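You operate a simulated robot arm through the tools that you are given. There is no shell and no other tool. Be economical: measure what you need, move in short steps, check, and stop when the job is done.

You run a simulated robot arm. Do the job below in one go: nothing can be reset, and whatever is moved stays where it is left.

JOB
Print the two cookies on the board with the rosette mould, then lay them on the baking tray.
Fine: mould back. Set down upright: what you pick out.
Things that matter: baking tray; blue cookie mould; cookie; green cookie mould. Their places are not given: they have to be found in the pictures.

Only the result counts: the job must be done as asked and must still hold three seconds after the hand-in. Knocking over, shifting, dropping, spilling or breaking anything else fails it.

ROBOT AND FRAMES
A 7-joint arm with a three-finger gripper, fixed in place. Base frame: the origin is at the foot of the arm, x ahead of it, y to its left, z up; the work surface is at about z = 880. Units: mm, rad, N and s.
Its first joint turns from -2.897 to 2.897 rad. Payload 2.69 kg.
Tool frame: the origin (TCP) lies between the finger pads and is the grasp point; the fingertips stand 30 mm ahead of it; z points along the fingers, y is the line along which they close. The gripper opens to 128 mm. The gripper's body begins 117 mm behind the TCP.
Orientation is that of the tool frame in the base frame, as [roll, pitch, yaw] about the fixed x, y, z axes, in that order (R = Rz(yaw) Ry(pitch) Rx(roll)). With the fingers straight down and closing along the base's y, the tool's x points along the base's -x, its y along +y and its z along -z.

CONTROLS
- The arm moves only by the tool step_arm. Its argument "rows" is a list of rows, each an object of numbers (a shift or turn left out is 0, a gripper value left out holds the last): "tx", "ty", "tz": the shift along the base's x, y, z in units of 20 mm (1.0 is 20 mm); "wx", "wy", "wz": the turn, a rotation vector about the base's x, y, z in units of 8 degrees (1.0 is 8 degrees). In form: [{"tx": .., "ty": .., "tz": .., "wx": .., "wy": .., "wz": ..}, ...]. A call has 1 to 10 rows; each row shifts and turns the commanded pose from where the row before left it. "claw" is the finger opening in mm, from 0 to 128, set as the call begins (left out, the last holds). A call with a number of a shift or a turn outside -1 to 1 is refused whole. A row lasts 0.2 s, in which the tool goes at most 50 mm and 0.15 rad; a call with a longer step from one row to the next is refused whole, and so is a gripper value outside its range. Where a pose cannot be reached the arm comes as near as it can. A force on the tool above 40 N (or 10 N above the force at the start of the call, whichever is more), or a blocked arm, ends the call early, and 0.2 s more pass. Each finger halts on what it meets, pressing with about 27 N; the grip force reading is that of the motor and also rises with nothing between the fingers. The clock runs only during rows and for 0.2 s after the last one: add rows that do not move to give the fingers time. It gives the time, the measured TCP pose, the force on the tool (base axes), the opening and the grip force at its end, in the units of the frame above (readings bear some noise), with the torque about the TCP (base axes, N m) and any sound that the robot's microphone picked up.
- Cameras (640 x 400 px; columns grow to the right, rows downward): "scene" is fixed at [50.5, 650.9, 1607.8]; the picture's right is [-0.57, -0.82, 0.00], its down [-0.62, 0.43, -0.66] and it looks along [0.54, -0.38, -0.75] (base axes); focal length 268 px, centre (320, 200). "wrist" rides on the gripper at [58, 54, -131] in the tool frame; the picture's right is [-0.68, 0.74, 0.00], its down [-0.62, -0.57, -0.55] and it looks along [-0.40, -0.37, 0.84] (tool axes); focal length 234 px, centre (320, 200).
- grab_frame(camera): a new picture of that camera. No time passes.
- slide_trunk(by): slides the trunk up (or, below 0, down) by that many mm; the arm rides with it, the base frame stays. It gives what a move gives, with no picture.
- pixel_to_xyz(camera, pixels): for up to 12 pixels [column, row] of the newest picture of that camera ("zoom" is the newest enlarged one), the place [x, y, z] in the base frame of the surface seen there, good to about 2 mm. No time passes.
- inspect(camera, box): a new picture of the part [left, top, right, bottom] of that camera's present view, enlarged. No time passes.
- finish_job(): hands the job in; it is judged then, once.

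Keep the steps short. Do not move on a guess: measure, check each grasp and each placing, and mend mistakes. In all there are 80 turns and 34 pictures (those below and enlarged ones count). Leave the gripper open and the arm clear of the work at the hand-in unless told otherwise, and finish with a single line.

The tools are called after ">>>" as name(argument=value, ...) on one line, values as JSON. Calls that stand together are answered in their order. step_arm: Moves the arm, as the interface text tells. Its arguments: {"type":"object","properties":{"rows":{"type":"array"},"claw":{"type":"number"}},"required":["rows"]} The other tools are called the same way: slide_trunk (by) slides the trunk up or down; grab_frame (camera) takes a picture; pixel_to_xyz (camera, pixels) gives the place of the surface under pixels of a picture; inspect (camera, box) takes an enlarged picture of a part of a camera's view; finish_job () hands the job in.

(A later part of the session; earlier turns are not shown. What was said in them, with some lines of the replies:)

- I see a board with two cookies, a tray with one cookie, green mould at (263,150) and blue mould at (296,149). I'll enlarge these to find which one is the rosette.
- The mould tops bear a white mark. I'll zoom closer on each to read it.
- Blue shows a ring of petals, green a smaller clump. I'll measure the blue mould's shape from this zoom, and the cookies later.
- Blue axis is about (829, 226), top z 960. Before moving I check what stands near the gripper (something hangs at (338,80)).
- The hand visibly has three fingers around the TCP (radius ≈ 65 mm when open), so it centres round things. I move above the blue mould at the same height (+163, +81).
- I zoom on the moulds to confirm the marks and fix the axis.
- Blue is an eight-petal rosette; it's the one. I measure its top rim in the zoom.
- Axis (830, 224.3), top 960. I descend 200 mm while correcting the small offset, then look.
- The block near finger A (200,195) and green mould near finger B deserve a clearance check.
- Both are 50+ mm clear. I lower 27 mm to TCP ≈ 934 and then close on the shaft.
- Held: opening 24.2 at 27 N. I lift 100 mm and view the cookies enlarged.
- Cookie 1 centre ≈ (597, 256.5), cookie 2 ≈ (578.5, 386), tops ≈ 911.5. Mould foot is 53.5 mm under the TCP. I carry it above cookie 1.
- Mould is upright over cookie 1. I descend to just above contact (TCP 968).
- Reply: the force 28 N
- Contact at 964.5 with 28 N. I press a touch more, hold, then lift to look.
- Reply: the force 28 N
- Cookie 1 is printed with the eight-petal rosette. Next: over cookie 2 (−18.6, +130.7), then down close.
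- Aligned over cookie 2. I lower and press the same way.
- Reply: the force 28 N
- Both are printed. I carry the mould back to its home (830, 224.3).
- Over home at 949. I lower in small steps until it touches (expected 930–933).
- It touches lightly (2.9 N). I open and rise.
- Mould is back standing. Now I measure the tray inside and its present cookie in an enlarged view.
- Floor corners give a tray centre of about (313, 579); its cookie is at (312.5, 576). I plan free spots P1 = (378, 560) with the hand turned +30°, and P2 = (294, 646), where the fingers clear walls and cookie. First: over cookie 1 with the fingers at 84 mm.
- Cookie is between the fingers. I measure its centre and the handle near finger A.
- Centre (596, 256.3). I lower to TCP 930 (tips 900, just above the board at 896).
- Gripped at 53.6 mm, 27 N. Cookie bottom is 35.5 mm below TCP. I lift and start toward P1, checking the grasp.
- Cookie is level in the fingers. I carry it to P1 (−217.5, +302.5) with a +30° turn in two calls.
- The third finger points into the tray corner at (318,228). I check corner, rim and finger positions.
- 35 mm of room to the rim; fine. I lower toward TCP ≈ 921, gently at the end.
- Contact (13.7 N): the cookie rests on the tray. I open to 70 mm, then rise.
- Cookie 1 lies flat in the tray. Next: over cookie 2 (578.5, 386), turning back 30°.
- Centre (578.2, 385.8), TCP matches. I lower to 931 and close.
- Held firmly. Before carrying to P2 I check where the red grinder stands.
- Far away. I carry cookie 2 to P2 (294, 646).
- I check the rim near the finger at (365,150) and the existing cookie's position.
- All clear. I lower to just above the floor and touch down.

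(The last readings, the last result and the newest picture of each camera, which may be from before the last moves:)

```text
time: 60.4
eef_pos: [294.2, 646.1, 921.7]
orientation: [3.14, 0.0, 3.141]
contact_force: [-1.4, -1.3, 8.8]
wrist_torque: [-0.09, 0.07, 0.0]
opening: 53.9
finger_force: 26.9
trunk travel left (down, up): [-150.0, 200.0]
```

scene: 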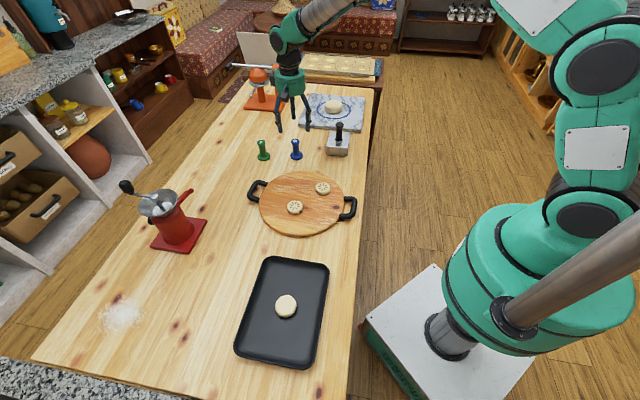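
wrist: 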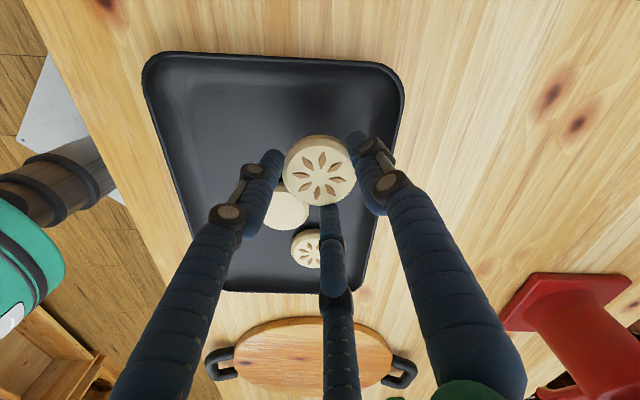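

Touchdown (8.8 N). I open to 70 mm and rise.

>>> step_arm(rows=[{}, {}, {}], claw=70)

>>> step_arm(rows=[{"tz": 0.5}, {"tz": 1}, {"tz": 1}, {"tz": 1}, {"tz": 1}, {"tz": 1}, {"tz": 1}])

>>> step_arm(rows=[{"tx": 1, "ty": -0.8}, {"tx": 1, "ty": -0.8}, {"tx": 1, "ty": -0.8}, {"tx": 1, "ty": -0.8}, {"tx": 1, "ty": -0.8}, {"tx": 1, "ty": -0.8}, {"tx": 1, "ty": -0.8}, {"tx": 1, "ty": -0.8}, {"tx": 1, "ty": -0.8}, {"tx": 1, "ty": -0.8}], claw=128)

>>> grab_frame(camera="scene")

>>> inspect(camera="scene", box=[210, 250, 354, 370])

```text
time: 61.2
eef_pos: [294.4, 646.3, 919.7]
orientation: [3.14, 0.001, 3.14]
contact_force: [-0.2, -0.5, 0.4]
wrist_torque: [0.01, 0.03, 0.02]
opening: 69.8
finger_force: 0.1
trunk travel left (down, up): [-150.0, 200.0]
```

```text
time: 62.8
eef_pos: [294.1, 646.6, 1049.4]
orientation: [3.14, -0.001, 3.14]
contact_force: [0.2, -0.7, 1.2]
wrist_torque: [0.02, -0.02, 0.01]
opening: 70.0
finger_force: 0.0
trunk travel left (down, up): [-150.0, 200.0]
```

```text
time: 65.0
eef_pos: [492.7, 484.6, 1050.5]
orientation: [-3.141, 0.001, 3.139]
contact_force: [-0.6, -0.5, -0.1]
wrist_torque: [-0.02, 0.0, -0.02]
opening: 128.0
finger_force: 0.1
trunk travel left (down, up): [-150.0, 200.0]
```

```text
8 pictures are left
```

scene: 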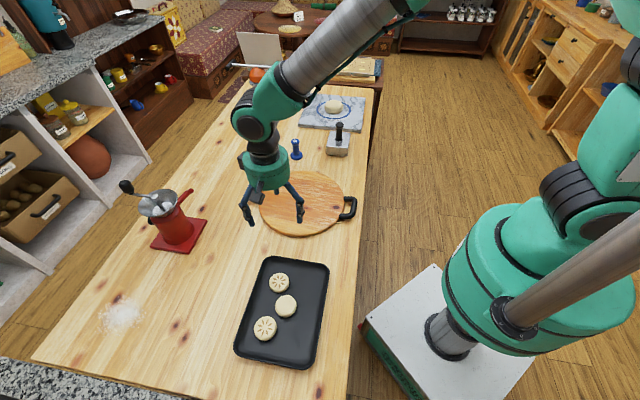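

```text
3.33 times, centred on (282, 310) of scene
```

zoom: 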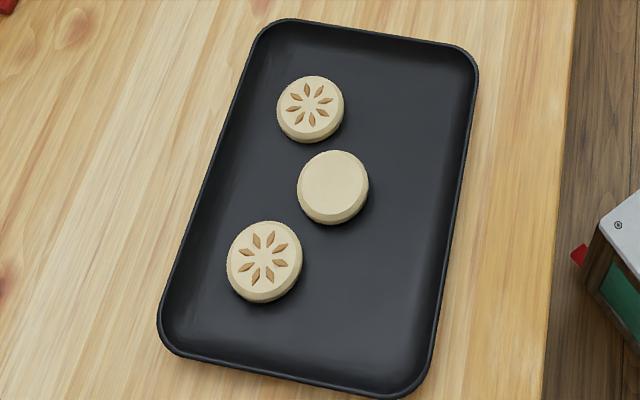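

Both printed cookies lie flat in the tray, the tray's own cookie has not moved, the blue mould stands at home, and the gripper is open and clear. I hand in.

>>> finish_job()

```text
The job is handed in.
```

I printed both cookies with the blue rosette mould, laid them flat on the baking tray, and stood the mould back upright in its place.
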